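You operate a simulated robot arm through the tools that you are given. There is no shell and no other tool. Be economical: measure what you need, move in short steps, check, and stop when the job is done.

Carry out the task below with a simulated two-armed robot. There is one attempt and no reset: what you move stays moved.

Task
Put one of the red caps from the open lid of the grey case on top of the orange spool. Put one of the silver cans from the end of bench twenty-six by the lift table on the fourth red shelf from the bottom. Fetch the blue brush and set it on the shelf under bench twenty-six. Take the grey plate from the bench twenty-six and put it on the shelf under bench twenty-six. Put one of the white cards from the lower shelf of the tall rack on the orange folder. Put one of the white pouches from the lower shelf of the tall rack on top of the red spool. Take the yellow tag and leave it in the back of the inside of the grey case. Open the lid of the red bin. Any order will do. Set down upright: silver can.

It is judged by the outcome, as a careful person would: the job done as asked, and still so three seconds after it is handed in. It fails if anything else is knocked over, pushed out of place, dropped, spilled or broken. A push-on lid holds only when it is set on centred and level and pressed home; a screw cap is set on level and turned clockwise until tight.

Robot
Two 7-joint arms with two-finger grippers on one trunk, on a base that drives. Base frame: it is fixed to the floor where the robot stands at the start and does not move with it; the origin is under the middle of the robot, x ahead of it, y to its left, z up. Readings come in cm, rad, newtons and seconds.
The left shoulder is at the start at [2.4, 17.5, 137.9], the right one opposite. With the tool pointing down near the work surface each hand reaches from about 10 to 38 cm from the robot's upright axis, wherever it stands, measured 20 degrees to its own side. Places, roughly: back of the inside of the grey case (26x18 cm) [120, 38, 80]; blue brush (14x5x6 cm) [240, 370, 80]; fourth red shelf [520, 190, 150]; grey plate (19x29x8 cm) [220, 460, 80]; lid of the red bin [280, 460, 50]; orange folder (24x31x2 cm) [510, 150, 80]; orange spool (8x8x8 cm) [70, -10, 110]; red cap (3x3x3 cm) [40, -10, 110]; red spool (8x8x8 cm) [530, 440, 50]; shelf under bench twenty-six [220, 350, 30]; silver can [250, 250, 75]; white card [525, 475, 50]; white pouch [525, 425, 50]; yellow tag [500, 325, 50]. Payload 2.94 kg a hand.
The tool frame of a hand sits at the grasp point between the pads (the TCP): z along the fingers, y along the line on which they close. The tips reach 3 cm beyond it. Largest opening 13.8 cm; the body of the gripper starts 10.9 cm behind the TCP.
Orientation is told as [roll, pitch, yaw] about the base's x, y, z axes, in that order, counted from this pose: with the fingers straight down and closing along the base's y, the tool's x points along the base's -x, its y along +y and its z along -z.

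Tools
- The arms move only by the tool nudge_tool. It takes "left_steps", "right_steps" or both (then of equal length, played together; a hand with none holds still); each is a list of rows, each a list of 3 entries, a list of its own where there are three numbers: the shift along the base's x, y, z in units of 50 mm (1.0 is 50 mm), then the turn, a rotation vector about the base's x, y, z in units of 8 degrees (1.0 is 8 degrees), then the opening in per cent of the stroke, from 0 (shut) to 100 (fully open). In form: [[[tx, ty, tz], [rx, ry, rz], claw], ...]. A call has 1 to 8 rows; each row shifts and turns the commanded pose from where the row before left it. A call with a number of a shift or a turn outside -1 to 1 is refused whole. Rows are played at 5 a second. More than 5 cm and 0.15 rad between two rows, or a gripper value outside its range, and nothing of the call is played. A pose out of reach is approached as far as the arm can. The call stops where the force on the tool passes 40 N (or 10 N more than at its start, if that is more) or the arm is blocked; 0.2 s more then pass. Each finger halts on what it meets, pressing with about 29 N; the grip force reading is that of the motor and also rises with nothing between the fingers. The clock runs only during rows and for 0.2 s after the last one: add rows that do not move to give the fingers time. It gives the time, the measured TCP pose, the force on the tool (base axes), the opening and the grip force at its end, in the units of the frame above (readings bear some noise), with the torque about the TCP (base axes, N m) and any sound that the robot's microphone picked up.
- Cameras (640 x 400 px; columns grow to the right, rows downward): "scene" is now at [5.91, -0.96, 184.58]; the picture's right is [-0.16, -0.99, 0.00], its down [-0.80, 0.13, -0.58] and it looks along [0.58, -0.09, -0.81] (base axes); focal length 291 px, centre (320, 200). "left" rides on the left gripper at [7.1, -1.9, -14.6] in its tool frame; the picture's right is [0.26, 0.97, 0.00], its down [-0.85, 0.23, -0.48] and it looks along [-0.46, 0.12, 0.88] (tool axes); focal length 280 px, centre (320, 200). "right" rides on the right gripper at [7.1, 1.9, -14.6] in its tool frame; the picture's right is [-0.26, 0.97, 0.00], its down [-0.85, -0.23, -0.48] and it looks along [-0.46, -0.12, 0.88] (tool axes); focal length 280 px, centre (320, 200). There is no depth. A picture from a camera that has moved, and an enlarged one, comes with that camera's place and axes in the base frame and with its lens.
- grab_frame(camera): a new picture of that camera. It takes no simulated time.
- raise_lower(by): slides the trunk up (or, below 0, down) by that many cm; the arms and the scene camera ride with it, the base frame stays. It gives what a move gives, with no picture.
- base_move(legs): drives the robot by 1 to 6 legs, each [ahead, turn to the left] in cm and rad, along the robot's own axes; the way and the turn of a leg run together, so that a leg with both is an arc; at most 150 cm and 3.142 rad a leg. The arms and the cameras ride along, it lands a little off, and it stops where it bumps. It gives what a move gives.
- head_to(pan, tilt): turns the head with the scene camera to pan (to the left, within 2.094 rad either way) and tilt (down, from -0.506 to 1.204), counted from straight ahead of the robot. It gives what a move gives.
- zoom(camera, box): a new picture of the part [left, top, right, bottom] of that camera's present view, enlarged. It takes no simulated time.
- hand_in(): hands the job in; it is judged then, once.

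Work in short steps. Places have to be worked out from the pictures, the camera data and where the tool is seen: move nearer, look again, correct. Check each grasp and each placing, and mend what went wrong. You have 217 turns and 228 pictures in all, those below and enlarged ones among them. Open the grippers and draw the arms clear of the work before you hand the job in, unless the task says otherwise; then end with one line.

The tools are called after "Call:" by a JSON object that holds its "name" and its "arguments". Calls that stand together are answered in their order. nudge_tool: Moves the arms, as the interface text tells. Its arguments: {"type":"object","properties":{"left_steps":{"type":"array","items":{"type":"array"}},"right_steps":{"type":"array","items":{"type":"array"}}},"required":[]} The other tools are called the same way: raise_lower (by) slides the trunk up or down; base_move (legs) drives the base; head_to (pan, tilt) turns the head that bears the scene camera; grab_frame (camera) takes a picture; zoom (camera, box) takes an enlarged picture of a part of a camera's view; hand_in () hands the job in.

At the start:

```text
time_s: 0.0
left_ee_pos: [59.1, 16.0, 137.47]
left_tcp_rot: [-0.001, 0.0, 0.001]
left_contact_force: [-0.6, -0.3, 0.0]
left_torque: [0.03, -0.01, 0.01]
left_finger_gap: 13.8
left_grip_force: 0.1
right_ee_pos: [60.59, -36.32, 137.02]
right_tcp_rot: [-0.001, 0.001, 0.0]
right_contact_force: [-0.4, 0.3, 0.1]
right_torque: [0.01, -0.03, 0.02]
right_finger_gap: 13.8
right_grip_force: 0.0
trunk travel left (down, up): [-55.0, 18.4]
robot x, y, heading: [0.09, -0.06, 0.004]
head pan, tilt: [-0.159, 0.946]
```

scene: 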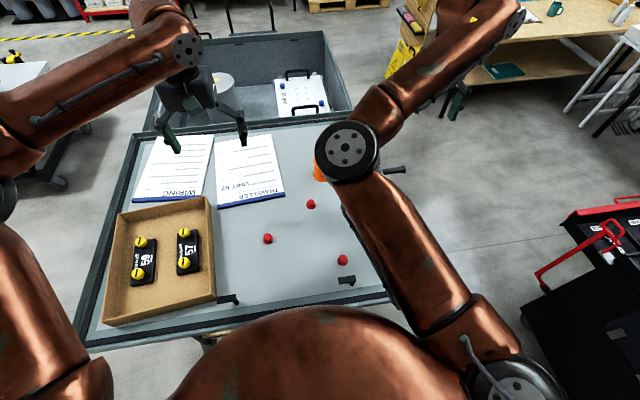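
right: 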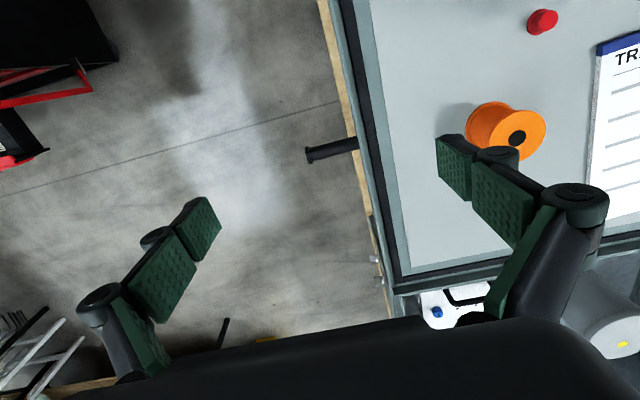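
left: 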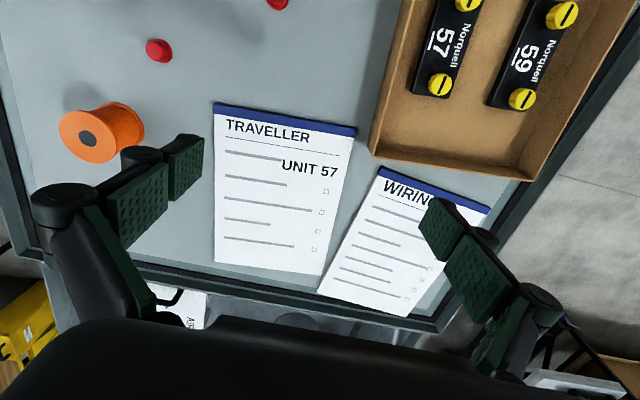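

The scene shows a red cap at about (58.5, -6.3) on the lid, surface at about z 108, and the orange spool upright at about (70, -12). I'll bring the right hand over that cap, still high.

Call:
{"name": "nudge_tool", "arguments": {"right_steps": [[[0, 1, 0], [0, 0, 0], 60], [[0, 1, 0], [0, 0, 0], 60], [[0, 1, 0], [0, 0, 0], 60], [[-0.2, 1, 0], [0, 0, 0], 60], [[-0.2, 1, 0], [0, 0, 0], 60], [[0, 1, -1], [0, 0, 0], 60], [[0, 0, -1], [0, 0, 0], 60], [[0, 0, -1], [0, 0, 0], 60]]}}

Call:
{"name": "grab_frame", "arguments": {"camera": "right"}}

```text
refused: row 4 steps farther than a row can; nothing moved
```

```text
224 pictures are left
camera right: at [53.45, -34.52, 151.62], right [0.26, 0.97, 0.0], down [0.85, -0.23, 0.47], along [0.46, -0.12, -0.88], focal length 280 px, centre (320, 200)
```

right: 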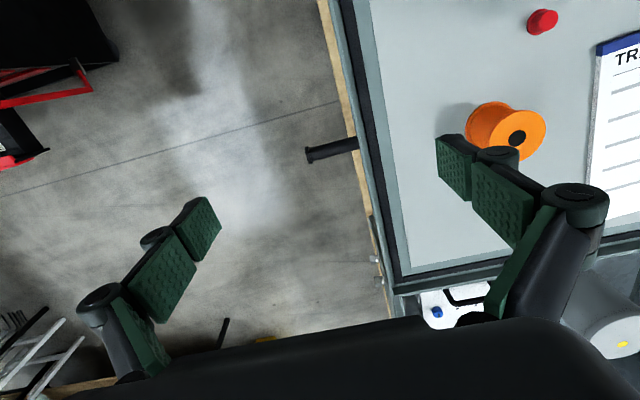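

The step norm is limited to 5 cm in total, so I'll repeat it with rows within that limit.

Call:
{"name": "nudge_tool", "arguments": {"right_steps": [[[0, 1, 0], [0, 0, 0], 60], [[0, 1, 0], [0, 0, 0], 60], [[0, 1, 0], [0, 0, 0], 60], [[0, 1, 0], [0, 0, 0], 60], [[0, 1, 0], [0, 0, 0], 60], [[0, 1, 0], [0, 0, 0], 60], [[-0.4, 0, -0.9], [0, 0, 0], 60], [[0, 0, -1], [0, 0, 0], 60]]}}

Call:
{"name": "grab_frame", "arguments": {"camera": "right"}}

```text
time_s: 1.8
left_ee_pos: [59.11, 15.98, 137.44]
left_tcp_rot: [-0.001, 0.001, 0.002]
left_contact_force: [-0.3, 0.6, -0.2]
left_torque: [0.01, 0.04, 0.01]
left_finger_gap: 13.79
left_grip_force: 0.0
right_ee_pos: [58.61, -6.29, 127.53]
right_tcp_rot: [0.001, 0.003, 0.002]
right_contact_force: [0.4, -1.0, 0.3]
right_torque: [-0.04, 0.01, -0.01]
right_finger_gap: 8.28
right_grip_force: 0.1
trunk travel left (down, up): [-55.0, 18.4]
robot x, y, heading: [0.05, -0.27, -0.001]
head pan, tilt: [-0.159, 0.946]
```

```text
223 pictures are left
camera right: at [51.52, -4.5, 142.03], right [0.26, 0.97, 0.0], down [0.85, -0.23, 0.48], along [0.46, -0.12, -0.88], focal length 280 px, centre (320, 200)
```

right: 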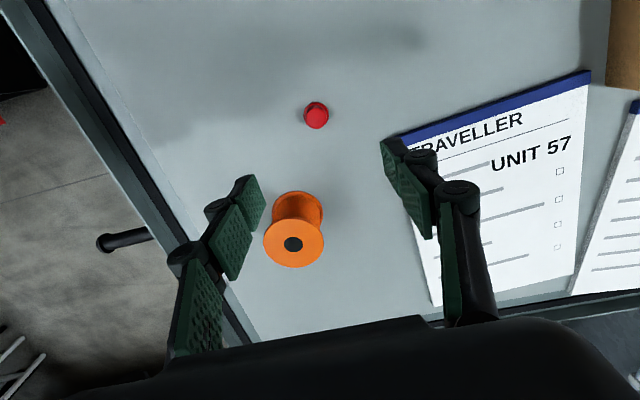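

The cap is under the right hand at about (57.4, -6.4). I'll shift x slightly and come down to just above grasp height.

Call:
{"name": "nudge_tool", "arguments": {"right_steps": [[[-0.22, 0, -0.9], [0, 0, 0], 50], [[0, 0, -0.9], [0, 0, 0], 50], [[0, 0, -0.9], [0, 0, 0], 50], [[0, 0, 0], [0, 0, 0], 50]]}}

Call:
{"name": "grab_frame", "arguments": {"camera": "right"}}

Call:
{"name": "grab_frame", "arguments": {"camera": "left"}}

```text
time_s: 2.8
left_ee_pos: [58.99, 15.89, 137.65]
left_tcp_rot: [-0.001, 0.001, 0.001]
left_contact_force: [0.2, 0.3, -0.4]
left_torque: [0.02, -0.01, 0.02]
left_finger_gap: 13.82
left_grip_force: 0.1
right_ee_pos: [61.09, -8.34, 115.67]
right_tcp_rot: [0.003, 0.004, -0.001]
right_contact_force: [0.9, 1.0, 1.3]
right_torque: [-0.01, -0.05, 0.05]
right_finger_gap: 6.87
right_grip_force: 0.1
right hand out of reach, approached as far as the arm can: row 1, 2, 3
trunk travel left (down, up): [-55.0, 18.4]
robot x, y, heading: [-0.09, 0.1, -0.003]
head pan, tilt: [-0.159, 0.946]
```

```text
222 pictures are left
camera right: at [53.9, -6.54, 130.18], right [0.26, 0.97, 0.0], down [0.85, -0.23, 0.47], along [0.46, -0.12, -0.88], focal length 280 px, centre (320, 200)
```

right: 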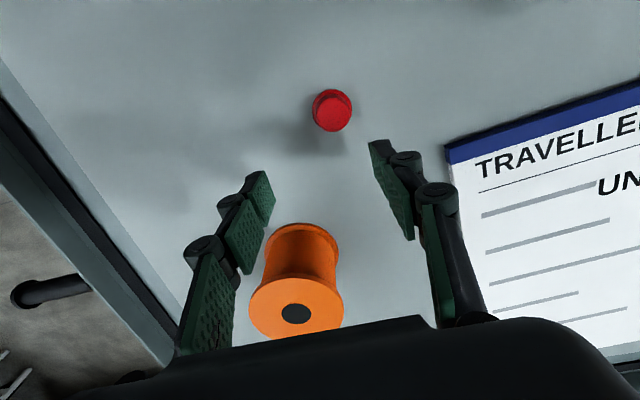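

```text
221 pictures are left
camera left: at [52.06, 14.06, 152.18], right [-0.26, 0.96, 0.0], down [0.85, 0.23, 0.48], along [0.46, 0.12, -0.88], focal length 280 px, centre (320, 200)
```

left: 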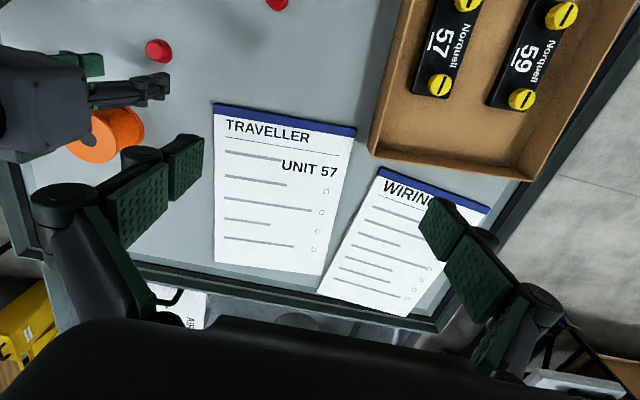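

The arm could not follow closer in at this height. I'll raise the trunk so that the hand works lower relative to the shoulder.

Call:
{"name": "raise_lower", "arguments": {"by": 15}}

Call:
{"name": "nudge_tool", "arguments": {"right_steps": [[[-0.5, 0, -0.8], [0, 0, 0], 50], [[-0.2, 0.4, -0.8], [0, 0, 0], 50], [[0, 0, -0.7], [0, 0, 0], 50], [[0, 0, 0], [0, 0, 0], 50]]}}

```text
time_s: 4.5
left_ee_pos: [59.12, 16.11, 152.41]
left_tcp_rot: [0.001, 0.001, 0.002]
left_contact_force: [-0.4, 0.0, 0.0]
left_torque: [-0.03, 0.0, 0.02]
left_finger_gap: 13.81
left_grip_force: 0.1
right_ee_pos: [61.21, -8.33, 130.52]
right_tcp_rot: [0.0, 0.001, 0.002]
right_contact_force: [-0.5, -0.6, -0.5]
right_torque: [0.01, 0.02, -0.01]
right_finger_gap: 6.9
right_grip_force: 0.0
trunk travel left (down, up): [-70.0, 3.4]
robot x, y, heading: [-0.03, 0.07, -0.004]
head pan, tilt: [-0.159, 0.946]
```

```text
time_s: 5.5
left_ee_pos: [59.1, 15.98, 152.64]
left_tcp_rot: [0.0, -0.001, 0.001]
left_contact_force: [-0.9, 0.2, 0.6]
left_torque: [0.01, 0.0, -0.01]
left_finger_gap: 13.79
left_grip_force: 0.0
right_ee_pos: [62.68, -8.96, 120.06]
right_tcp_rot: [0.002, 0.004, 0.001]
right_contact_force: [0.1, -0.8, 0.1]
right_torque: [0.03, -0.01, 0.01]
right_finger_gap: 6.89
right_grip_force: 0.0
right hand out of reach, approached as far as the arm can: row 1, 2, 3
trunk travel left (down, up): [-70.0, 3.4]
robot x, y, heading: [0.34, -0.32, -0.001]
head pan, tilt: [-0.159, 0.946]
```

I'll look at the arm posture and the lid edge from the head before choosing how to get closer.

Call:
{"name": "grab_frame", "arguments": {"camera": "scene"}}

Call:
{"name": "head_to", "arguments": {"pan": -0.9, "tilt": 0.6}}

Call:
{"name": "grab_frame", "arguments": {"camera": "scene"}}

```text
220 pictures are left
camera scene: at [5.1, -0.98, 199.57], right [-0.16, -0.99, 0.0], down [-0.8, 0.13, -0.58], along [0.58, -0.09, -0.81], focal length 291 px, centre (320, 200)
```

scene: 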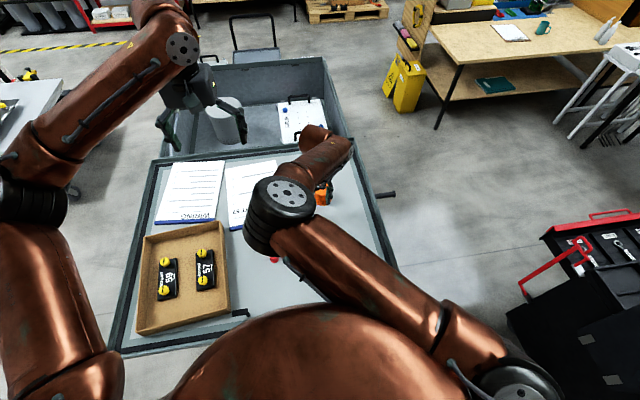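

```text
time_s: 6.6
left_ee_pos: [59.09, 16.01, 152.57]
left_tcp_rot: [-0.002, 0.0, 0.002]
left_contact_force: [0.1, -0.4, 0.3]
left_torque: [-0.01, -0.01, -0.01]
left_finger_gap: 13.79
left_grip_force: 0.1
right_ee_pos: [62.64, -8.94, 120.22]
right_tcp_rot: [0.001, 0.005, -0.001]
right_contact_force: [-0.1, 0.6, 0.7]
right_torque: [0.01, 0.01, 0.02]
right_finger_gap: 6.9
right_grip_force: 0.1
trunk travel left (down, up): [-70.0, 3.4]
robot x, y, heading: [-0.32, 0.06, -0.003]
head pan, tilt: [-0.901, 0.6]
```

```text
219 pictures are left
camera scene: at [3.46, -6.71, 202.38], right [-0.78, -0.62, 0.0], down [-0.35, 0.44, -0.82], along [0.51, -0.65, -0.57], focal length 291 px, centre (320, 200)
```

scene: 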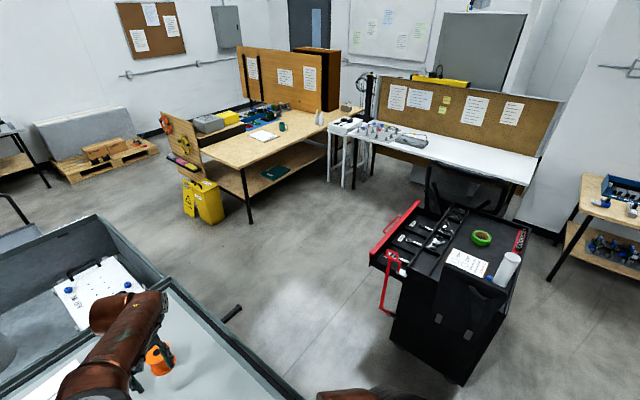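

The right arm's elbow is curled inward, so the trouble is reaching across the body. I'll lift the hand and turn the base left so that the cap and spool lie on the right hand's own side.

Call:
{"name": "nudge_tool", "arguments": {"right_steps": [[[0, 0, 1], [0, 0, 0], 50], [[0, 0, 1], [0, 0, 0], 50], [[0, -0.5, 0.7], [0, 0, 0], 50], [[0, -1, 0], [0, 0, 0], 50], [[0, -1, 0], [0, 0, 0], 50]]}}

Call:
{"name": "base_move", "arguments": {"legs": [[0, 0.3]]}}

Call:
{"name": "raise_lower", "arguments": {"by": -15}}

Call:
{"name": "grab_frame", "arguments": {"camera": "right"}}

```text
time_s: 7.8
left_ee_pos: [59.18, 15.71, 152.62]
left_tcp_rot: [0.002, 0.0, 0.001]
left_contact_force: [0.4, -1.2, -0.2]
left_torque: [0.03, -0.02, 0.0]
left_finger_gap: 13.83
left_grip_force: 0.1
right_ee_pos: [62.75, -21.79, 133.49]
right_tcp_rot: [0.001, 0.001, 0.001]
right_contact_force: [-0.6, -0.7, -1.0]
right_torque: [0.06, 0.02, 0.02]
right_finger_gap: 6.95
right_grip_force: 0.1
trunk travel left (down, up): [-70.0, 3.4]
robot x, y, heading: [-0.44, -0.22, -0.001]
head pan, tilt: [-0.901, 0.6]
```

```text
time_s: 9.2
left_ee_pos: [51.77, 32.6, 152.65]
left_tcp_rot: [-0.002, 0.0, 0.304]
left_contact_force: [0.7, 0.3, -0.1]
left_torque: [-0.02, -0.03, -0.01]
left_finger_gap: 13.79
left_grip_force: 0.0
right_ee_pos: [66.22, -2.08, 133.5]
right_tcp_rot: [0.0, 0.001, 0.301]
right_contact_force: [0.1, 0.4, -1.1]
right_torque: [0.0, 0.03, 0.0]
right_finger_gap: 6.88
right_grip_force: 0.0
trunk travel left (down, up): [-70.0, 3.4]
robot x, y, heading: [-0.21, 0.07, 0.298]
head pan, tilt: [-0.901, 0.6]
```

```text
time_s: 11.0
left_ee_pos: [51.61, 32.69, 137.61]
left_tcp_rot: [0.0, -0.003, 0.302]
left_contact_force: [0.1, -0.7, -0.2]
left_torque: [0.02, 0.01, 0.02]
left_finger_gap: 13.8
left_grip_force: 0.1
right_ee_pos: [66.22, -2.14, 118.62]
right_tcp_rot: [0.0, -0.001, 0.299]
right_contact_force: [0.2, -1.0, 0.5]
right_torque: [-0.01, -0.02, 0.0]
right_finger_gap: 6.9
right_grip_force: 0.0
trunk travel left (down, up): [-55.0, 18.4]
robot x, y, heading: [0.13, -0.25, 0.295]
head pan, tilt: [-0.901, 0.6]
```

```text
218 pictures are left
camera right: at [58.73, -2.44, 133.12], right [-0.04, 1.0, 0.0], down [0.88, 0.03, 0.48], along [0.48, 0.02, -0.88], focal length 280 px, centre (320, 200)
```

right: 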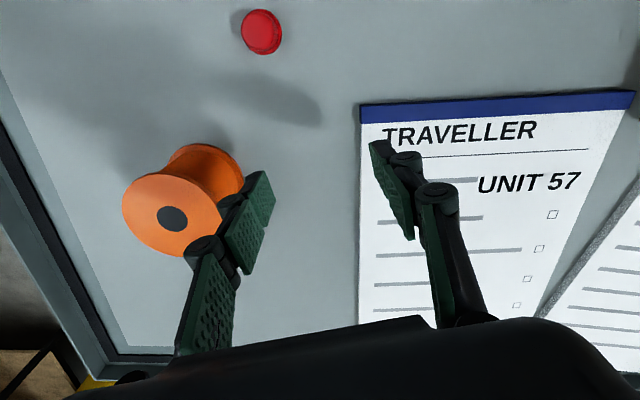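

Cap at (57.9, -6.4), spool centre at (69.8, -12.4). I'll move the hand back away from the spool, then over the cap.

Call:
{"name": "nudge_tool", "arguments": {"right_steps": [[[-0.9, 0, 0.3], [0, 0, 0], 50], [[-0.7, -0.4, 0], [0, 0, 0], 50], [[-0.06, -0.46, 0], [0, 0, 0], 50], [[0, 0, -0.6], [0, 0, 0], 50], [[0, 0, 0], [0, 0, 0], 50]]}}

Call:
{"name": "grab_frame", "arguments": {"camera": "right"}}

```text
time_s: 12.2
left_ee_pos: [51.78, 32.71, 137.58]
left_tcp_rot: [0.0, -0.001, 0.302]
left_contact_force: [-0.5, 0.4, 0.5]
left_torque: [0.04, -0.02, 0.04]
left_finger_gap: 13.83
left_grip_force: 0.0
right_ee_pos: [57.81, -6.37, 117.09]
right_tcp_rot: [0.001, 0.0, 0.303]
right_contact_force: [0.3, -0.3, -0.1]
right_torque: [0.03, 0.01, 0.01]
right_finger_gap: 6.88
right_grip_force: 0.0
trunk travel left (down, up): [-55.0, 18.4]
robot x, y, heading: [-0.18, -0.03, 0.303]
head pan, tilt: [-0.901, 0.6]
```

```text
217 pictures are left
camera right: at [50.39, -6.84, 131.56], right [-0.04, 1.0, 0.0], down [0.88, 0.03, 0.47], along [0.47, 0.02, -0.88], focal length 280 px, centre (320, 200)
```

right: 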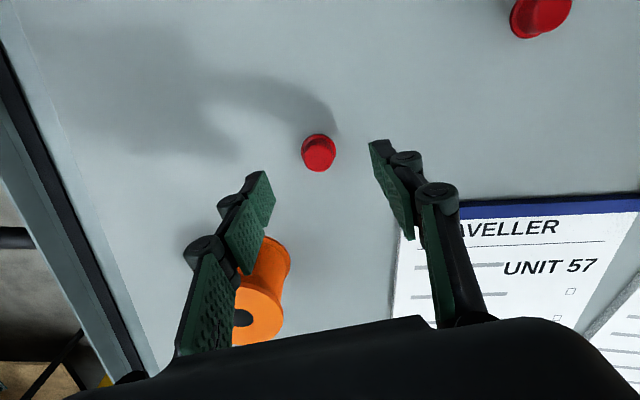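

The cap is centred between the fingers. Going down to z≈112.2.

Call:
{"name": "nudge_tool", "arguments": {"right_steps": [[[-0.06, 0, -0.5], [0, 0, 0], 50], [[0, -0.02, -0.46], [0, 0, 0], 50], [[0, 0, 0], [0, 0, 0], 50]]}}

Call:
{"name": "grab_frame", "arguments": {"camera": "right"}}

```text
time_s: 13.0
left_ee_pos: [51.71, 32.74, 137.53]
left_tcp_rot: [0.001, 0.001, 0.301]
left_contact_force: [0.2, 0.0, -0.2]
left_torque: [0.0, 0.01, -0.04]
left_finger_gap: 13.81
left_grip_force: 0.0
right_ee_pos: [57.56, -6.39, 112.29]
right_tcp_rot: [0.001, 0.001, 0.299]
right_contact_force: [0.1, -0.8, 0.2]
right_torque: [0.0, 0.01, 0.01]
right_finger_gap: 6.91
right_grip_force: 0.0
trunk travel left (down, up): [-55.0, 18.4]
robot x, y, heading: [0.28, -0.09, 0.3]
head pan, tilt: [-0.901, 0.6]
```

```text
216 pictures are left
camera right: at [50.12, -6.83, 126.7], right [-0.04, 1.0, 0.0], down [0.88, 0.03, 0.48], along [0.48, 0.02, -0.88], focal length 280 px, centre (320, 200)
```

right: 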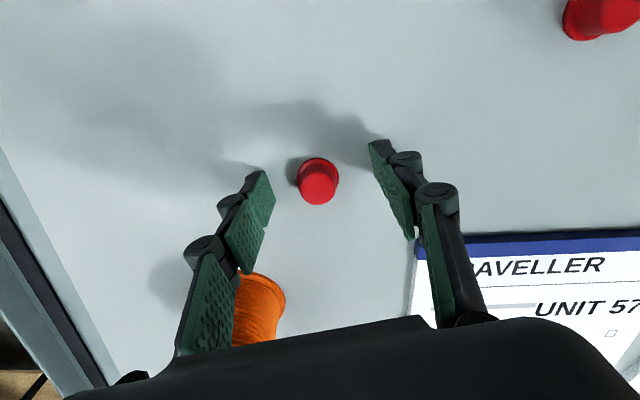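

The cap sits between the tips. Closing the fingers.

Call:
{"name": "nudge_tool", "arguments": {"right_steps": [[[0, 0, 0], [0, 0, 0], 10], [[0, 0, 0], [0, 0, 0], 10], [[0, 0, 0], [0, 0, 0], 10], [[0, 0, 0], [0, 0, 0], 10], [[0, 0, 0], [0, 0, 0], 10], [[0, 0, 0.4], [0, 0, 0], 10]]}}

Call:
{"name": "grab_frame", "arguments": {"camera": "right"}}

```text
time_s: 14.4
left_ee_pos: [51.64, 32.73, 137.67]
left_tcp_rot: [-0.001, 0.001, 0.302]
left_contact_force: [-0.2, 0.4, 0.0]
left_torque: [0.02, -0.04, 0.02]
left_finger_gap: 13.83
left_grip_force: 0.0
right_ee_pos: [57.46, -6.37, 114.27]
right_tcp_rot: [-0.001, 0.002, 0.303]
right_contact_force: [0.4, -0.7, -0.5]
right_torque: [0.0, 0.01, 0.0]
right_finger_gap: 2.13
right_grip_force: 29.2
trunk travel left (down, up): [-55.0, 18.4]
robot x, y, heading: [0.14, 0.08, 0.299]
head pan, tilt: [-0.901, 0.6]
```

```text
215 pictures are left
camera right: at [50.1, -6.82, 128.75], right [-0.04, 1.0, 0.0], down [0.88, 0.03, 0.47], along [0.47, 0.02, -0.88], focal length 280 px, centre (320, 200)
```

right: 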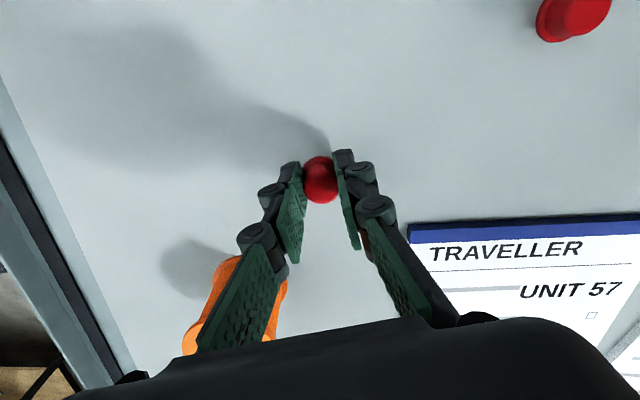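

The cap is held at a 2.1 cm gap. I'll raise it and carry it over the spool.

Call:
{"name": "nudge_tool", "arguments": {"right_steps": [[[0, 0, 1], [0, 0, 0], 10], [[0, 0, 1], [0, 0, 0], 10], [[0.7, -0.4, 0], [0, 0, 0], 10], [[0.8, -0.4, 0], [0, 0, 0], 10], [[0.6, -0.3, 0], [0, 0, 0], 10], [[0.35, -0.1, 0], [0, 0, 0], 10], [[0, 0, 0], [0, 0, 0], 10]]}}

Call:
{"name": "grab_frame", "arguments": {"camera": "right"}}

```text
time_s: 16.0
left_ee_pos: [51.61, 32.77, 137.58]
left_tcp_rot: [-0.003, -0.002, 0.3]
left_contact_force: [-0.1, 0.4, -0.1]
left_torque: [-0.05, -0.01, 0.02]
left_finger_gap: 13.8
left_grip_force: 0.1
right_ee_pos: [69.91, -12.43, 124.38]
right_tcp_rot: [0.001, 0.0, 0.3]
right_contact_force: [-0.1, -0.8, -0.2]
right_torque: [0.02, -0.05, 0.03]
right_finger_gap: 2.15
right_grip_force: 29.0
trunk travel left (down, up): [-55.0, 18.4]
robot x, y, heading: [0.43, -0.16, 0.302]
head pan, tilt: [-0.901, 0.6]
```

```text
214 pictures are left
camera right: at [62.38, -12.82, 138.83], right [-0.04, 1.0, 0.0], down [0.88, 0.03, 0.48], along [0.48, 0.02, -0.88], focal length 280 px, centre (320, 200)
```

right: 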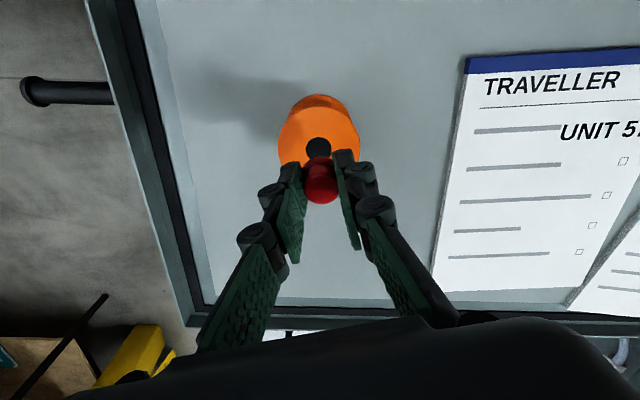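

The spool centre reads (69.5, -12.6). A small correction, then I lower to just above contact.

Call:
{"name": "nudge_tool", "arguments": {"right_steps": [[[-0.06, -0.03, -0.4], [0, 0, 0], 10], [[0, 0, -0.25], [0, 0, 0], 10], [[0, 0, -0.08], [0, 0, 0], 10], [[0, 0, 0], [0, 0, 0], 10]]}}

Call:
{"name": "grab_frame", "arguments": {"camera": "right"}}

```text
time_s: 17.0
left_ee_pos: [51.81, 32.82, 137.64]
left_tcp_rot: [-0.001, 0.001, 0.303]
left_contact_force: [0.1, 0.3, -0.2]
left_torque: [-0.01, 0.04, -0.04]
left_finger_gap: 13.8
left_grip_force: 0.0
right_ee_pos: [69.57, -12.46, 120.59]
right_tcp_rot: [0.0, 0.0, 0.302]
right_contact_force: [0.5, -0.8, -0.4]
right_torque: [-0.04, -0.04, 0.0]
right_finger_gap: 2.13
right_grip_force: 29.2
trunk travel left (down, up): [-55.0, 18.4]
robot x, y, heading: [0.09, -0.23, 0.297]
head pan, tilt: [-0.901, 0.6]
```

```text
213 pictures are left
camera right: at [62.1, -12.97, 135.12], right [-0.04, 1.0, 0.0], down [0.88, 0.03, 0.48], along [0.48, 0.02, -0.88], focal length 280 px, centre (320, 200)
```

right: 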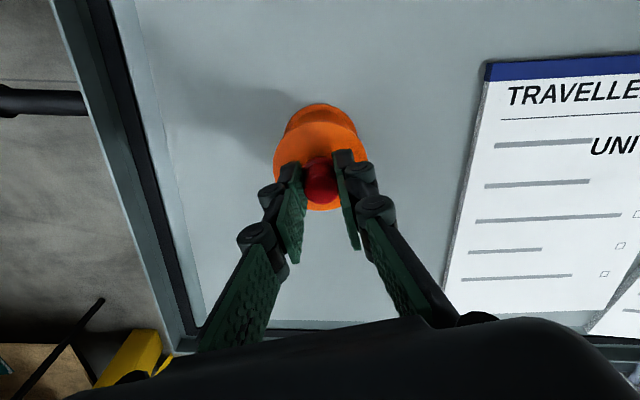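

Not touching yet. I'll lower in small steps until the force shows.

Call:
{"name": "nudge_tool", "arguments": {"right_steps": [[[0, 0, -0.06], [0, 0, 0], 10], [[0, 0, -0.06], [0, 0, 0], 10], [[0, 0, 0], [0, 0, 0], 10]]}}

```text
time_s: 17.8
left_ee_pos: [51.68, 32.66, 137.6]
left_tcp_rot: [-0.001, -0.001, 0.302]
left_contact_force: [0.0, 0.2, -0.9]
left_torque: [0.04, 0.0, -0.03]
left_finger_gap: 13.79
left_grip_force: 0.1
right_ee_pos: [69.56, -12.57, 119.97]
right_tcp_rot: [0.0, 0.001, 0.301]
right_contact_force: [-0.4, 0.0, -0.3]
right_torque: [-0.01, -0.02, 0.02]
right_finger_gap: 2.11
right_grip_force: 29.3
trunk travel left (down, up): [-55.0, 18.4]
robot x, y, heading: [-0.59, -0.19, 0.299]
head pan, tilt: [-0.901, 0.6]
```

Still no contact; I'll continue down slowly.

Call:
{"name": "nudge_tool", "arguments": {"right_steps": [[[0, 0, -0.06], [0, 0, 0], 10], [[0, 0, -0.06], [0, 0, 0], 10], [[0, 0, -0.06], [0, 0, 0], 10]]}}

Call:
{"name": "zoom", "arguments": {"camera": "right", "box": [240, 90, 400, 250]}}

```text
time_s: 18.6
left_ee_pos: [51.77, 32.71, 137.55]
left_tcp_rot: [0.0, 0.0, 0.302]
left_contact_force: [0.5, -0.1, 1.0]
left_torque: [0.0, -0.02, -0.02]
left_finger_gap: 13.82
left_grip_force: 0.0
right_ee_pos: [69.5, -12.57, 119.12]
right_tcp_rot: [-0.001, 0.001, 0.3]
right_contact_force: [0.3, 0.5, 1.1]
right_torque: [0.0, 0.01, -0.01]
right_finger_gap: 2.12
right_grip_force: 28.9
trunk travel left (down, up): [-55.0, 18.4]
robot x, y, heading: [-0.06, 0.03, 0.303]
head pan, tilt: [-0.901, 0.6]
```

```text
2.50 times, centred on (320, 170) of right
camera zoom: at [62.09, -12.99, 133.64], right [-0.04, 1.0, 0.0], down [0.88, 0.03, 0.48], along [0.48, 0.02, -0.88], focal length 701 px, centre (320, 275)
```

zoom: 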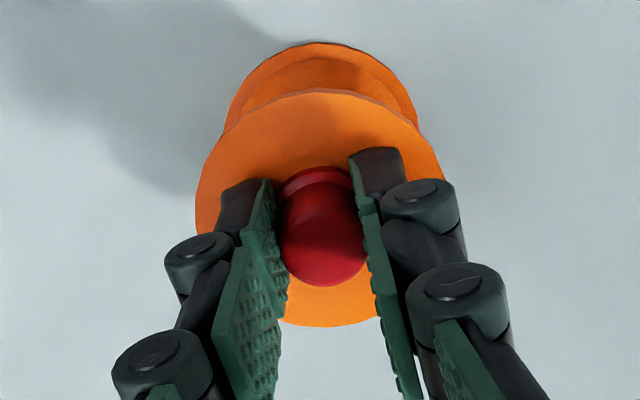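

The cap is centred over the spool top. Continuing the fine descent.

Call:
{"name": "nudge_tool", "arguments": {"right_steps": [[[0, 0, -0.05], [0, 0, 0], 10], [[0, 0, -0.05], [0, 0, 0], 10], [[0, 0, -0.05], [0, 0, 0], 10]]}}

```text
time_s: 19.4
left_ee_pos: [51.52, 32.62, 137.68]
left_tcp_rot: [-0.001, -0.001, 0.3]
left_contact_force: [-0.9, 0.4, 0.6]
left_torque: [0.0, -0.02, 0.0]
left_finger_gap: 13.81
left_grip_force: 0.1
right_ee_pos: [69.48, -12.61, 118.94]
right_tcp_rot: [-0.005, -0.01, 0.301]
right_contact_force: [5.2, -2.5, 41.0]
right_torque: [-0.02, 0.0, 0.02]
right_finger_gap: 2.25
right_grip_force: 28.7
trunk travel left (down, up): [-55.0, 18.4]
robot x, y, heading: [-0.14, -0.3, 0.302]
head pan, tilt: [-0.901, 0.6]
```

Contact at z≈119. I'll open the fingers a little and rise straight up.

Call:
{"name": "nudge_tool", "arguments": {"right_steps": [[[0, 0, 0.02], [0, 0, 0], 20], [[0, 0, 0], [0, 0, 0], 32], [[0, 0, 0], [0, 0, 0], 32], [[0, 0, 0.4], [0, 0, 0], 32], [[0, 0, 1], [0, 0, 0], 32], [[0, 0, 1], [0, 0, 0], 32]]}}

Call:
{"name": "zoom", "arguments": {"camera": "right", "box": [240, 60, 400, 220]}}

```text
time_s: 20.8
left_ee_pos: [51.66, 32.65, 137.52]
left_tcp_rot: [-0.001, 0.0, 0.302]
left_contact_force: [-0.8, 0.5, 0.6]
left_torque: [0.02, -0.01, 0.01]
left_finger_gap: 13.78
left_grip_force: 0.0
right_ee_pos: [69.57, -12.83, 130.37]
right_tcp_rot: [-0.001, 0.005, 0.302]
right_contact_force: [-0.1, 0.2, 0.2]
right_torque: [0.01, 0.01, 0.02]
right_finger_gap: 4.42
right_grip_force: 0.0
trunk travel left (down, up): [-55.0, 18.4]
robot x, y, heading: [0.21, -0.14, 0.304]
head pan, tilt: [-0.901, 0.6]
```

```text
2.50 times, centred on (320, 140) of right
camera zoom: at [62.16, -13.19, 144.89], right [-0.04, 1.0, 0.0], down [0.88, 0.03, 0.47], along [0.47, 0.02, -0.88], focal length 701 px, centre (320, 350)
```

zoom: 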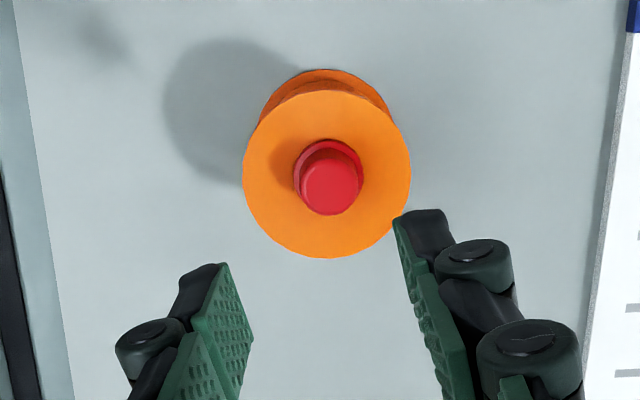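

The cap sits centred on the orange spool. I'll now survey the room to plan the drive to the bench.

Call:
{"name": "head_to", "arguments": {"pan": 0.75, "tilt": 0.3}}

Call:
{"name": "grab_frame", "arguments": {"camera": "scene"}}

Call:
{"name": "head_to", "arguments": {"pan": 0.0, "tilt": 0.3}}

Call:
{"name": "grab_frame", "arguments": {"camera": "scene"}}

```text
time_s: 22.5
left_ee_pos: [51.7, 32.77, 137.56]
left_tcp_rot: [0.0, 0.001, 0.302]
left_contact_force: [-0.5, -0.1, -0.4]
left_torque: [0.03, -0.02, 0.0]
left_finger_gap: 13.83
left_grip_force: 0.1
right_ee_pos: [69.6, -12.76, 130.37]
right_tcp_rot: [0.0, 0.002, 0.301]
right_contact_force: [0.0, -0.2, -0.1]
right_torque: [0.0, 0.02, 0.01]
right_finger_gap: 4.41
right_grip_force: 0.1
trunk travel left (down, up): [-55.0, 18.4]
robot x, y, heading: [0.11, 0.14, 0.297]
head pan, tilt: [0.75, 0.3]
```

```text
210 pictures are left
camera scene: at [3.42, 7.94, 190.15], right [0.87, -0.5, 0.0], down [-0.15, -0.26, -0.96], along [0.48, 0.83, -0.3], focal length 291 px, centre (320, 200)
```

scene: 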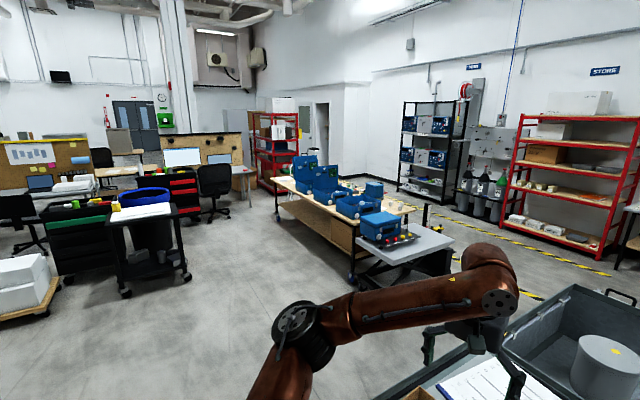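

```text
time_s: 23.6
left_ee_pos: [51.78, 32.81, 137.56]
left_tcp_rot: [-0.001, 0.0, 0.3]
left_contact_force: [0.2, 0.1, -0.6]
left_torque: [0.0, -0.01, -0.01]
left_finger_gap: 13.78
left_grip_force: 0.2
right_ee_pos: [69.54, -12.87, 130.32]
right_tcp_rot: [0.0, 0.001, 0.3]
right_contact_force: [-0.7, 0.2, 1.1]
right_torque: [0.02, -0.01, 0.02]
right_finger_gap: 4.41
right_grip_force: 0.1
trunk travel left (down, up): [-55.0, 18.4]
robot x, y, heading: [-0.07, 0.04, 0.304]
head pan, tilt: [0.0, 0.3]
```

```text
209 pictures are left
camera scene: at [7.69, 2.61, 190.15], right [0.3, -0.96, 0.0], down [-0.28, -0.09, -0.96], along [0.91, 0.28, -0.3], focal length 291 px, centre (320, 200)
```

scene: 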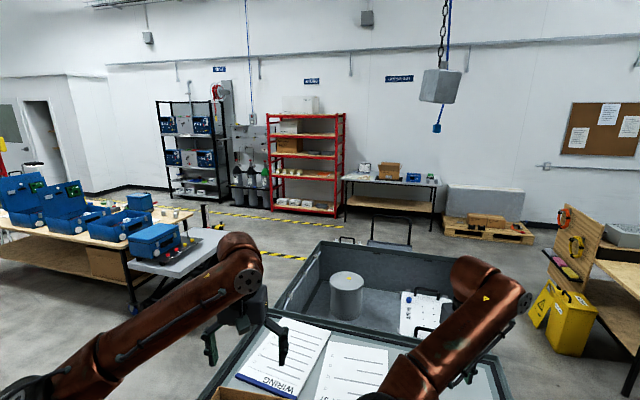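

I'll zoom on the bench end and the racks to identify the objects.

Call:
{"name": "zoom", "arguments": {"camera": "scene", "box": [0, 160, 240, 310]}}

Call:
{"name": "zoom", "arguments": {"camera": "scene", "box": [150, 80, 440, 260]}}

```text
2.67 times, centred on (120, 235) of scene
camera zoom: at [7.69, 2.61, 190.15], right [0.3, -0.96, 0.0], down [-0.28, -0.09, -0.96], along [0.91, 0.28, -0.3], focal length 775 px, centre (853, 107)
```

zoom: 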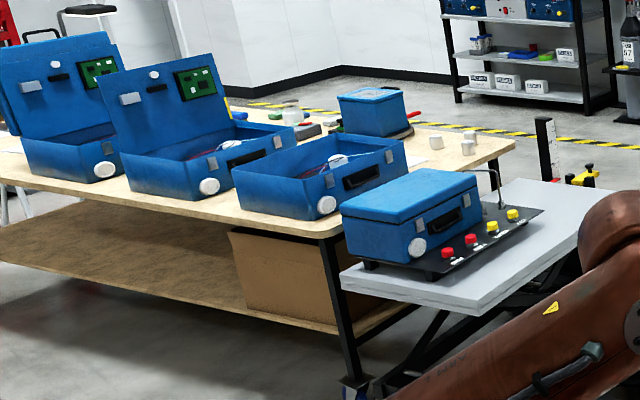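

```text
2.21 times, centred on (295, 170) of scene
camera zoom: at [7.69, 2.61, 190.15], right [0.3, -0.96, 0.0], down [-0.28, -0.09, -0.96], along [0.91, 0.28, -0.3], focal length 642 px, centre (375, 266)
```

zoom: 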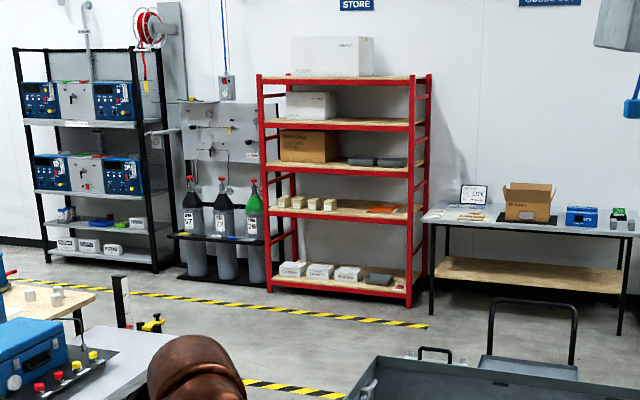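

I have a rough map: the bench spans about x 173–262, y from 233 upwards, the lift table is at its near end, and the cans sit at the far corner. I'll tuck both arms, back off and drive around the left of the case.

Call:
{"name": "nudge_tool", "arguments": {"left_steps": [[[-0.93, -0.29, 0], [0, 0, 0], 50], [[-0.93, -0.29, 0], [0, 0, 0], 50], [[-0.93, -0.29, 0], [0, 0, 0], 50], [[-0.93, -0.29, 0], [0, 0, 0], 50]], "right_steps": [[[-0.93, -0.29, 0.1], [0, 0, 0], 50], [[-0.93, -0.29, 0.1], [0, 0, 0], 50], [[-0.93, -0.29, 0.1], [0, 0, 0], 50], [[-0.93, -0.29, 0.1], [0, 0, 0], 50]]}}

Call:
{"name": "base_move", "arguments": {"legs": [[-30, 0], [0, 1.27], [115, 0], [0, -1.3], [60, 0]]}}

Call:
{"name": "grab_frame", "arguments": {"camera": "scene"}}

```text
time_s: 24.6
left_ee_pos: [32.61, 26.69, 137.68]
left_tcp_rot: [-0.002, -0.005, 0.302]
left_contact_force: [-1.6, 0.0, 0.9]
left_torque: [0.0, -0.1, 0.03]
left_finger_gap: 6.9
left_grip_force: 0.0
right_ee_pos: [50.47, -18.58, 132.54]
right_tcp_rot: [0.001, -0.002, 0.303]
right_contact_force: [-0.7, 0.9, 0.7]
right_torque: [-0.01, -0.11, -0.01]
right_finger_gap: 6.9
right_grip_force: 0.0
trunk travel left (down, up): [-55.0, 18.4]
robot x, y, heading: [-0.09, -0.5, 0.297]
head pan, tilt: [0.0, 0.3]
```

```text
time_s: 41.4
left_ee_pos: [63.52, 147.28, 137.56]
left_tcp_rot: [0.002, 0.0, 0.265]
left_contact_force: [-0.4, 0.2, 0.5]
left_torque: [0.02, 0.0, -0.02]
left_finger_gap: 6.9
left_grip_force: 0.1
right_ee_pos: [79.62, 101.14, 132.55]
right_tcp_rot: [-0.001, 0.002, 0.261]
right_contact_force: [-0.2, -1.2, -0.1]
right_torque: [0.03, 0.01, 0.03]
right_finger_gap: 6.91
right_grip_force: 0.1
trunk travel left (down, up): [-55.0, 18.4]
robot x, y, heading: [29.42, 121.89, 0.262]
head pan, tilt: [0.0, 0.3]
```

```text
206 pictures are left
camera scene: at [37.25, 124.09, 190.15], right [0.26, -0.97, 0.0], down [-0.29, -0.08, -0.96], along [0.92, 0.25, -0.3], focal length 291 px, centre (320, 200)
```

scene: 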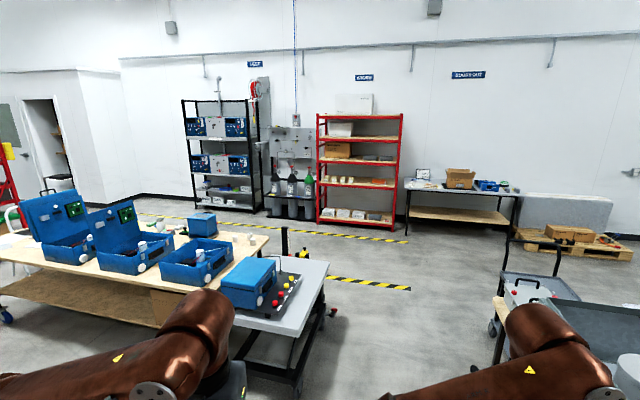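

The corridor between the lift table (y>170) and the case (y<75) is clear along y≈121. I'll drive through it and look left at the far side of the bench.

Call:
{"name": "base_move", "arguments": {"legs": [[0, -0.262], [140, 0], [130, 0], [0, 1.57]]}}

Call:
{"name": "head_to", "arguments": {"pan": 0.25, "tilt": 0.5}}

Call:
{"name": "grab_frame", "arguments": {"camera": "scene"}}

```text
time_s: 59.4
left_ee_pos: [286.28, 161.08, 137.51]
left_tcp_rot: [0.001, -0.001, 1.566]
left_contact_force: [0.7, 0.6, 0.0]
left_torque: [0.01, 0.0, -0.03]
left_finger_gap: 6.89
left_grip_force: 0.1
right_ee_pos: [334.64, 164.67, 132.43]
right_tcp_rot: [0.0, 0.001, 1.568]
right_contact_force: [0.0, 0.9, -0.1]
right_torque: [-0.03, -0.02, 0.0]
right_finger_gap: 6.91
right_grip_force: 0.0
trunk travel left (down, up): [-55.0, 18.4]
robot x, y, heading: [301.58, 121.6, 1.563]
head pan, tilt: [0.0, 0.3]
```

```text
time_s: 60.1
left_ee_pos: [286.14, 161.15, 137.57]
left_tcp_rot: [0.0, -0.001, 1.568]
left_contact_force: [0.5, 0.0, 0.4]
left_torque: [-0.01, 0.01, 0.02]
left_finger_gap: 6.87
left_grip_force: 0.2
right_ee_pos: [334.69, 164.58, 132.35]
right_tcp_rot: [0.0, 0.001, 1.569]
right_contact_force: [0.1, 0.0, 0.6]
right_torque: [-0.03, 0.0, 0.01]
right_finger_gap: 6.91
right_grip_force: 0.1
trunk travel left (down, up): [-55.0, 18.4]
robot x, y, heading: [301.72, 121.65, 1.566]
head pan, tilt: [0.25, 0.499]
```

```text
205 pictures are left
camera scene: at [299.41, 129.37, 188.32], right [0.97, 0.24, 0.0], down [0.12, -0.46, -0.88], along [-0.21, 0.85, -0.48], focal length 291 px, centre (320, 200)
```

scene: 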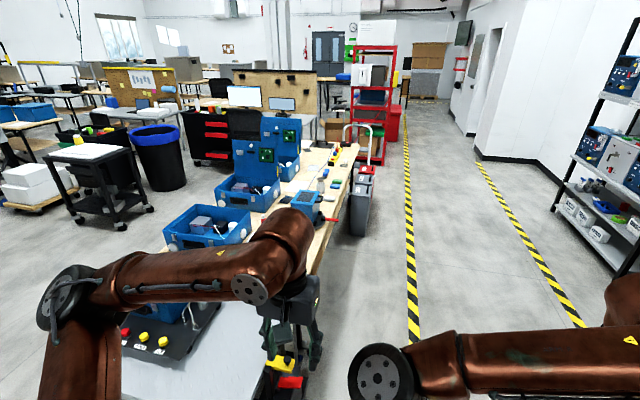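

The aisle is clear. I'll drive up to the can corner and face the bench.

Call:
{"name": "base_move", "arguments": {"legs": [[140, 0], [0, 1.57]]}}

Call:
{"name": "head_to", "arguments": {"pan": 0.0, "tilt": 0.8}}

Call:
{"name": "grab_frame", "arguments": {"camera": "scene"}}

```text
time_s: 71.0
left_ee_pos: [262.86, 246.61, 137.54]
left_tcp_rot: [0.001, -0.001, -3.138]
left_contact_force: [0.2, 0.3, 0.4]
left_torque: [0.02, -0.04, 0.0]
left_finger_gap: 6.91
left_grip_force: 0.0
right_ee_pos: [259.04, 295.11, 132.37]
right_tcp_rot: [-0.001, 0.001, -3.14]
right_contact_force: [0.1, -0.2, -0.8]
right_torque: [0.02, 0.0, 0.01]
right_finger_gap: 6.93
right_grip_force: 0.1
trunk travel left (down, up): [-55.0, 18.4]
robot x, y, heading: [302.65, 262.73, -3.137]
head pan, tilt: [0.25, 0.499]
```

```text
time_s: 71.8
left_ee_pos: [262.73, 246.62, 137.47]
left_tcp_rot: [0.0, 0.0, -3.137]
left_contact_force: [0.4, 0.1, 0.3]
left_torque: [-0.01, 0.04, -0.02]
left_finger_gap: 6.93
left_grip_force: 0.1
right_ee_pos: [259.06, 295.05, 132.39]
right_tcp_rot: [0.0, 0.002, -3.139]
right_contact_force: [0.7, -0.4, 0.7]
right_torque: [0.0, -0.03, -0.02]
right_finger_gap: 6.92
right_grip_force: 0.0
trunk travel left (down, up): [-55.0, 18.4]
robot x, y, heading: [302.2, 262.12, -3.142]
head pan, tilt: [0.0, 0.799]
```

```text
204 pictures are left
camera scene: at [295.35, 262.59, 185.72], right [0.0, 1.0, 0.0], down [0.72, 0.0, -0.7], along [-0.7, 0.0, -0.72], focal length 291 px, centre (320, 200)
```

scene: 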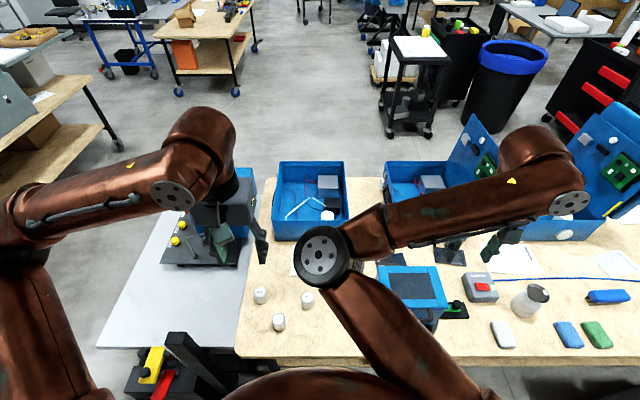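

Cans at about (251,247), (243,258) and (241,240); the blue brush is probably near (245,371). I'll lower the trunk and use the left hand on the nearest can.

Call:
{"name": "raise_lower", "arguments": {"by": -38}}

Call:
{"name": "grab_frame", "arguments": {"camera": "left"}}

Call:
{"name": "grab_frame", "arguments": {"camera": "scene"}}

```text
time_s: 74.6
left_ee_pos: [262.31, 246.55, 104.53]
left_tcp_rot: [-0.001, 0.008, -3.136]
left_contact_force: [0.1, -0.1, -0.3]
left_torque: [-0.03, -0.01, 0.01]
left_finger_gap: 6.87
left_grip_force: 0.1
right_ee_pos: [258.21, 294.83, 99.95]
right_tcp_rot: [0.001, -0.004, -3.131]
right_contact_force: [-17.2, -4.9, 9.0]
right_torque: [-0.43, 0.2, -0.62]
right_finger_gap: 7.56
right_grip_force: 3.5
trunk travel left (down, up): [-22.4, 51.0]
robot x, y, heading: [302.47, 262.42, -3.135]
head pan, tilt: [0.0, 0.799]
stopped: the force on the tool passed its limit at 41 N (the readings are from after the stop); the commanded pose is now the measured one
```

```text
203 pictures are left
camera left: at [269.44, 248.48, 119.2], right [0.27, -0.96, 0.0], down [-0.85, -0.23, 0.47], along [-0.45, -0.13, -0.88], focal length 280 px, centre (320, 200)
```

left: 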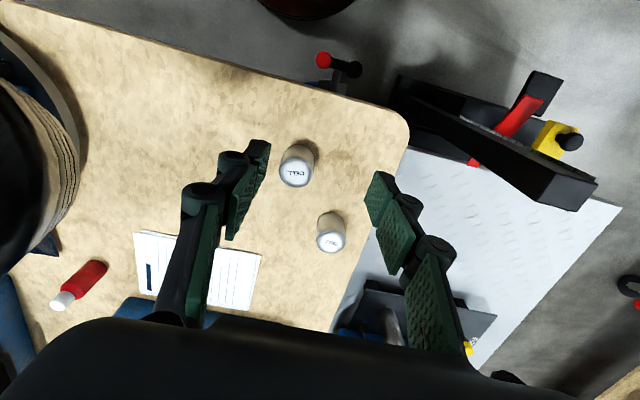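

```text
202 pictures are left
camera scene: at [280.69, 262.46, 152.61], right [0.0, 1.0, 0.0], down [0.72, 0.0, -0.7], along [-0.7, 0.0, -0.72], focal length 291 px, centre (320, 200)
```

scene: 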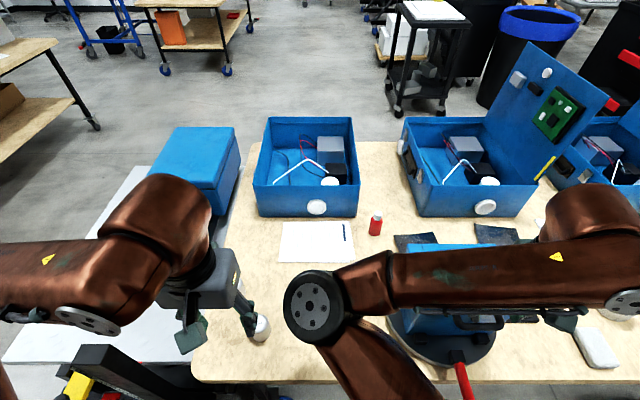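

The right hand touched the blue device below it. I'll raise the trunk a bit and check that nothing was displaced.

Call:
{"name": "raise_lower", "arguments": {"by": 6}}

Call:
{"name": "grab_frame", "arguments": {"camera": "right"}}

```text
time_s: 75.6
left_ee_pos: [261.45, 246.51, 110.06]
left_tcp_rot: [0.004, 0.013, -3.134]
left_contact_force: [1.3, -0.4, -0.2]
left_torque: [0.05, 0.09, 0.03]
left_finger_gap: 6.91
left_grip_force: 0.1
right_ee_pos: [257.48, 294.8, 105.46]
right_tcp_rot: [0.008, 0.004, -3.133]
right_contact_force: [-20.7, 2.5, -8.3]
right_torque: [0.42, 0.66, -0.68]
right_finger_gap: 6.67
right_grip_force: 0.1
trunk travel left (down, up): [-28.4, 45.0]
robot x, y, heading: [302.39, 262.38, -3.138]
head pan, tilt: [0.0, 0.799]
```

```text
201 pictures are left
camera right: at [264.45, 292.87, 119.98], right [-0.25, -0.97, 0.0], down [-0.85, 0.23, 0.47], along [-0.46, 0.12, -0.88], focal length 280 px, centre (320, 200)
```

right: 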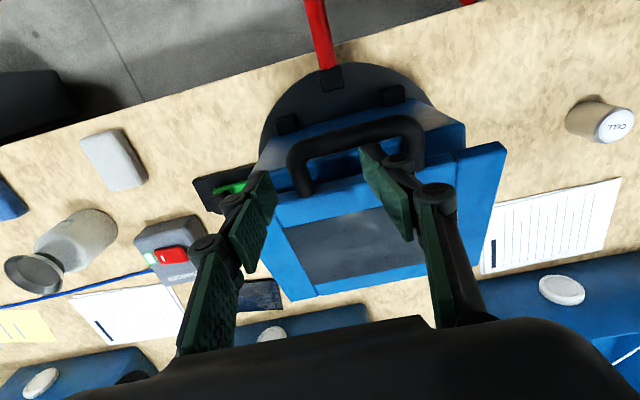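

A right fingertip bears against the box's handle with about 20 N along x. I'll ease the hand in the direction it is pushed (−x) and up.

Call:
{"name": "nudge_tool", "arguments": {"right_steps": [[[-0.1, 0, 0], [0, 0, 0], 50], [[-0.1, 0, 0], [0, 0, 0], 50], [[0, 0, 0.1], [0, 0, 0], 50]]}}

Call:
{"name": "grab_frame", "arguments": {"camera": "right"}}

```text
time_s: 76.4
left_ee_pos: [264.34, 246.47, 111.04]
left_tcp_rot: [0.002, -0.014, -3.139]
left_contact_force: [-2.6, -0.3, -0.2]
left_torque: [0.04, -0.28, 0.01]
left_finger_gap: 6.88
left_grip_force: 0.0
right_ee_pos: [259.57, 294.79, 106.93]
right_tcp_rot: [0.004, -0.019, -3.14]
right_contact_force: [-3.4, -0.6, 0.6]
right_torque: [-0.01, -0.29, -0.03]
right_finger_gap: 6.94
right_grip_force: 0.1
trunk travel left (down, up): [-28.4, 45.0]
robot x, y, heading: [302.81, 262.53, -3.136]
head pan, tilt: [0.0, 0.799]
```

```text
200 pictures are left
camera right: at [266.82, 292.85, 121.24], right [-0.26, -0.97, 0.01], down [-0.84, 0.23, 0.49], along [-0.48, 0.12, -0.87], focal length 280 px, centre (320, 200)
```

right: 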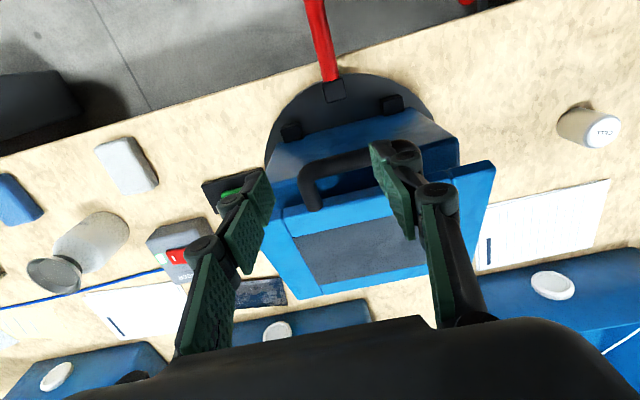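

Free now. I'll lift the right hand well clear and compare the box with the earlier view.

Call:
{"name": "nudge_tool", "arguments": {"right_steps": [[[0, 0, 1], [0, 0, 0], 50], [[0, 0, 1], [0, 0, 0], 50], [[0.3, 0, 0.9], [0, 0, 0], 50], [[0.3, 0, 0.9], [0, 0, 0], 50], [[0.3, 0, 0.9], [0, 0, 0], 50]]}}

Call:
{"name": "grab_frame", "arguments": {"camera": "right"}}

Call:
{"name": "grab_frame", "arguments": {"camera": "scene"}}

```text
time_s: 77.6
left_ee_pos: [262.72, 246.57, 110.7]
left_tcp_rot: [-0.001, 0.004, -3.137]
left_contact_force: [1.5, -0.4, 0.0]
left_torque: [0.01, 0.09, 0.01]
left_finger_gap: 6.89
left_grip_force: 0.0
right_ee_pos: [262.25, 294.81, 130.09]
right_tcp_rot: [0.001, -0.003, -3.137]
right_contact_force: [0.7, -0.7, -0.2]
right_torque: [0.03, 0.12, 0.0]
right_finger_gap: 6.89
right_grip_force: 0.1
trunk travel left (down, up): [-28.4, 45.0]
robot x, y, heading: [302.44, 262.34, -3.144]
head pan, tilt: [0.0, 0.799]
```

```text
199 pictures are left
camera right: at [269.37, 292.84, 144.56], right [-0.26, -0.97, 0.0], down [-0.85, 0.23, 0.48], along [-0.46, 0.12, -0.88], focal length 280 px, centre (320, 200)
```

right: 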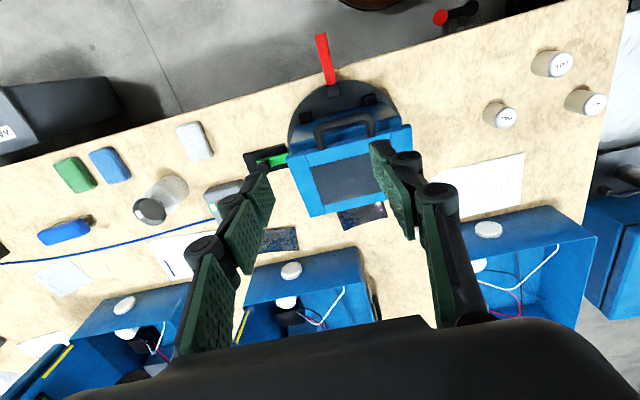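

```text
198 pictures are left
camera scene: at [285.7, 262.56, 159.0], right [0.0, 1.0, 0.0], down [0.72, 0.0, -0.7], along [-0.7, 0.0, -0.72], focal length 291 px, centre (320, 200)
```

scene: 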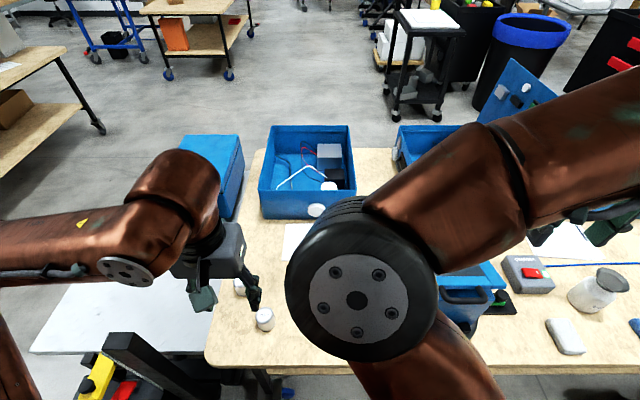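

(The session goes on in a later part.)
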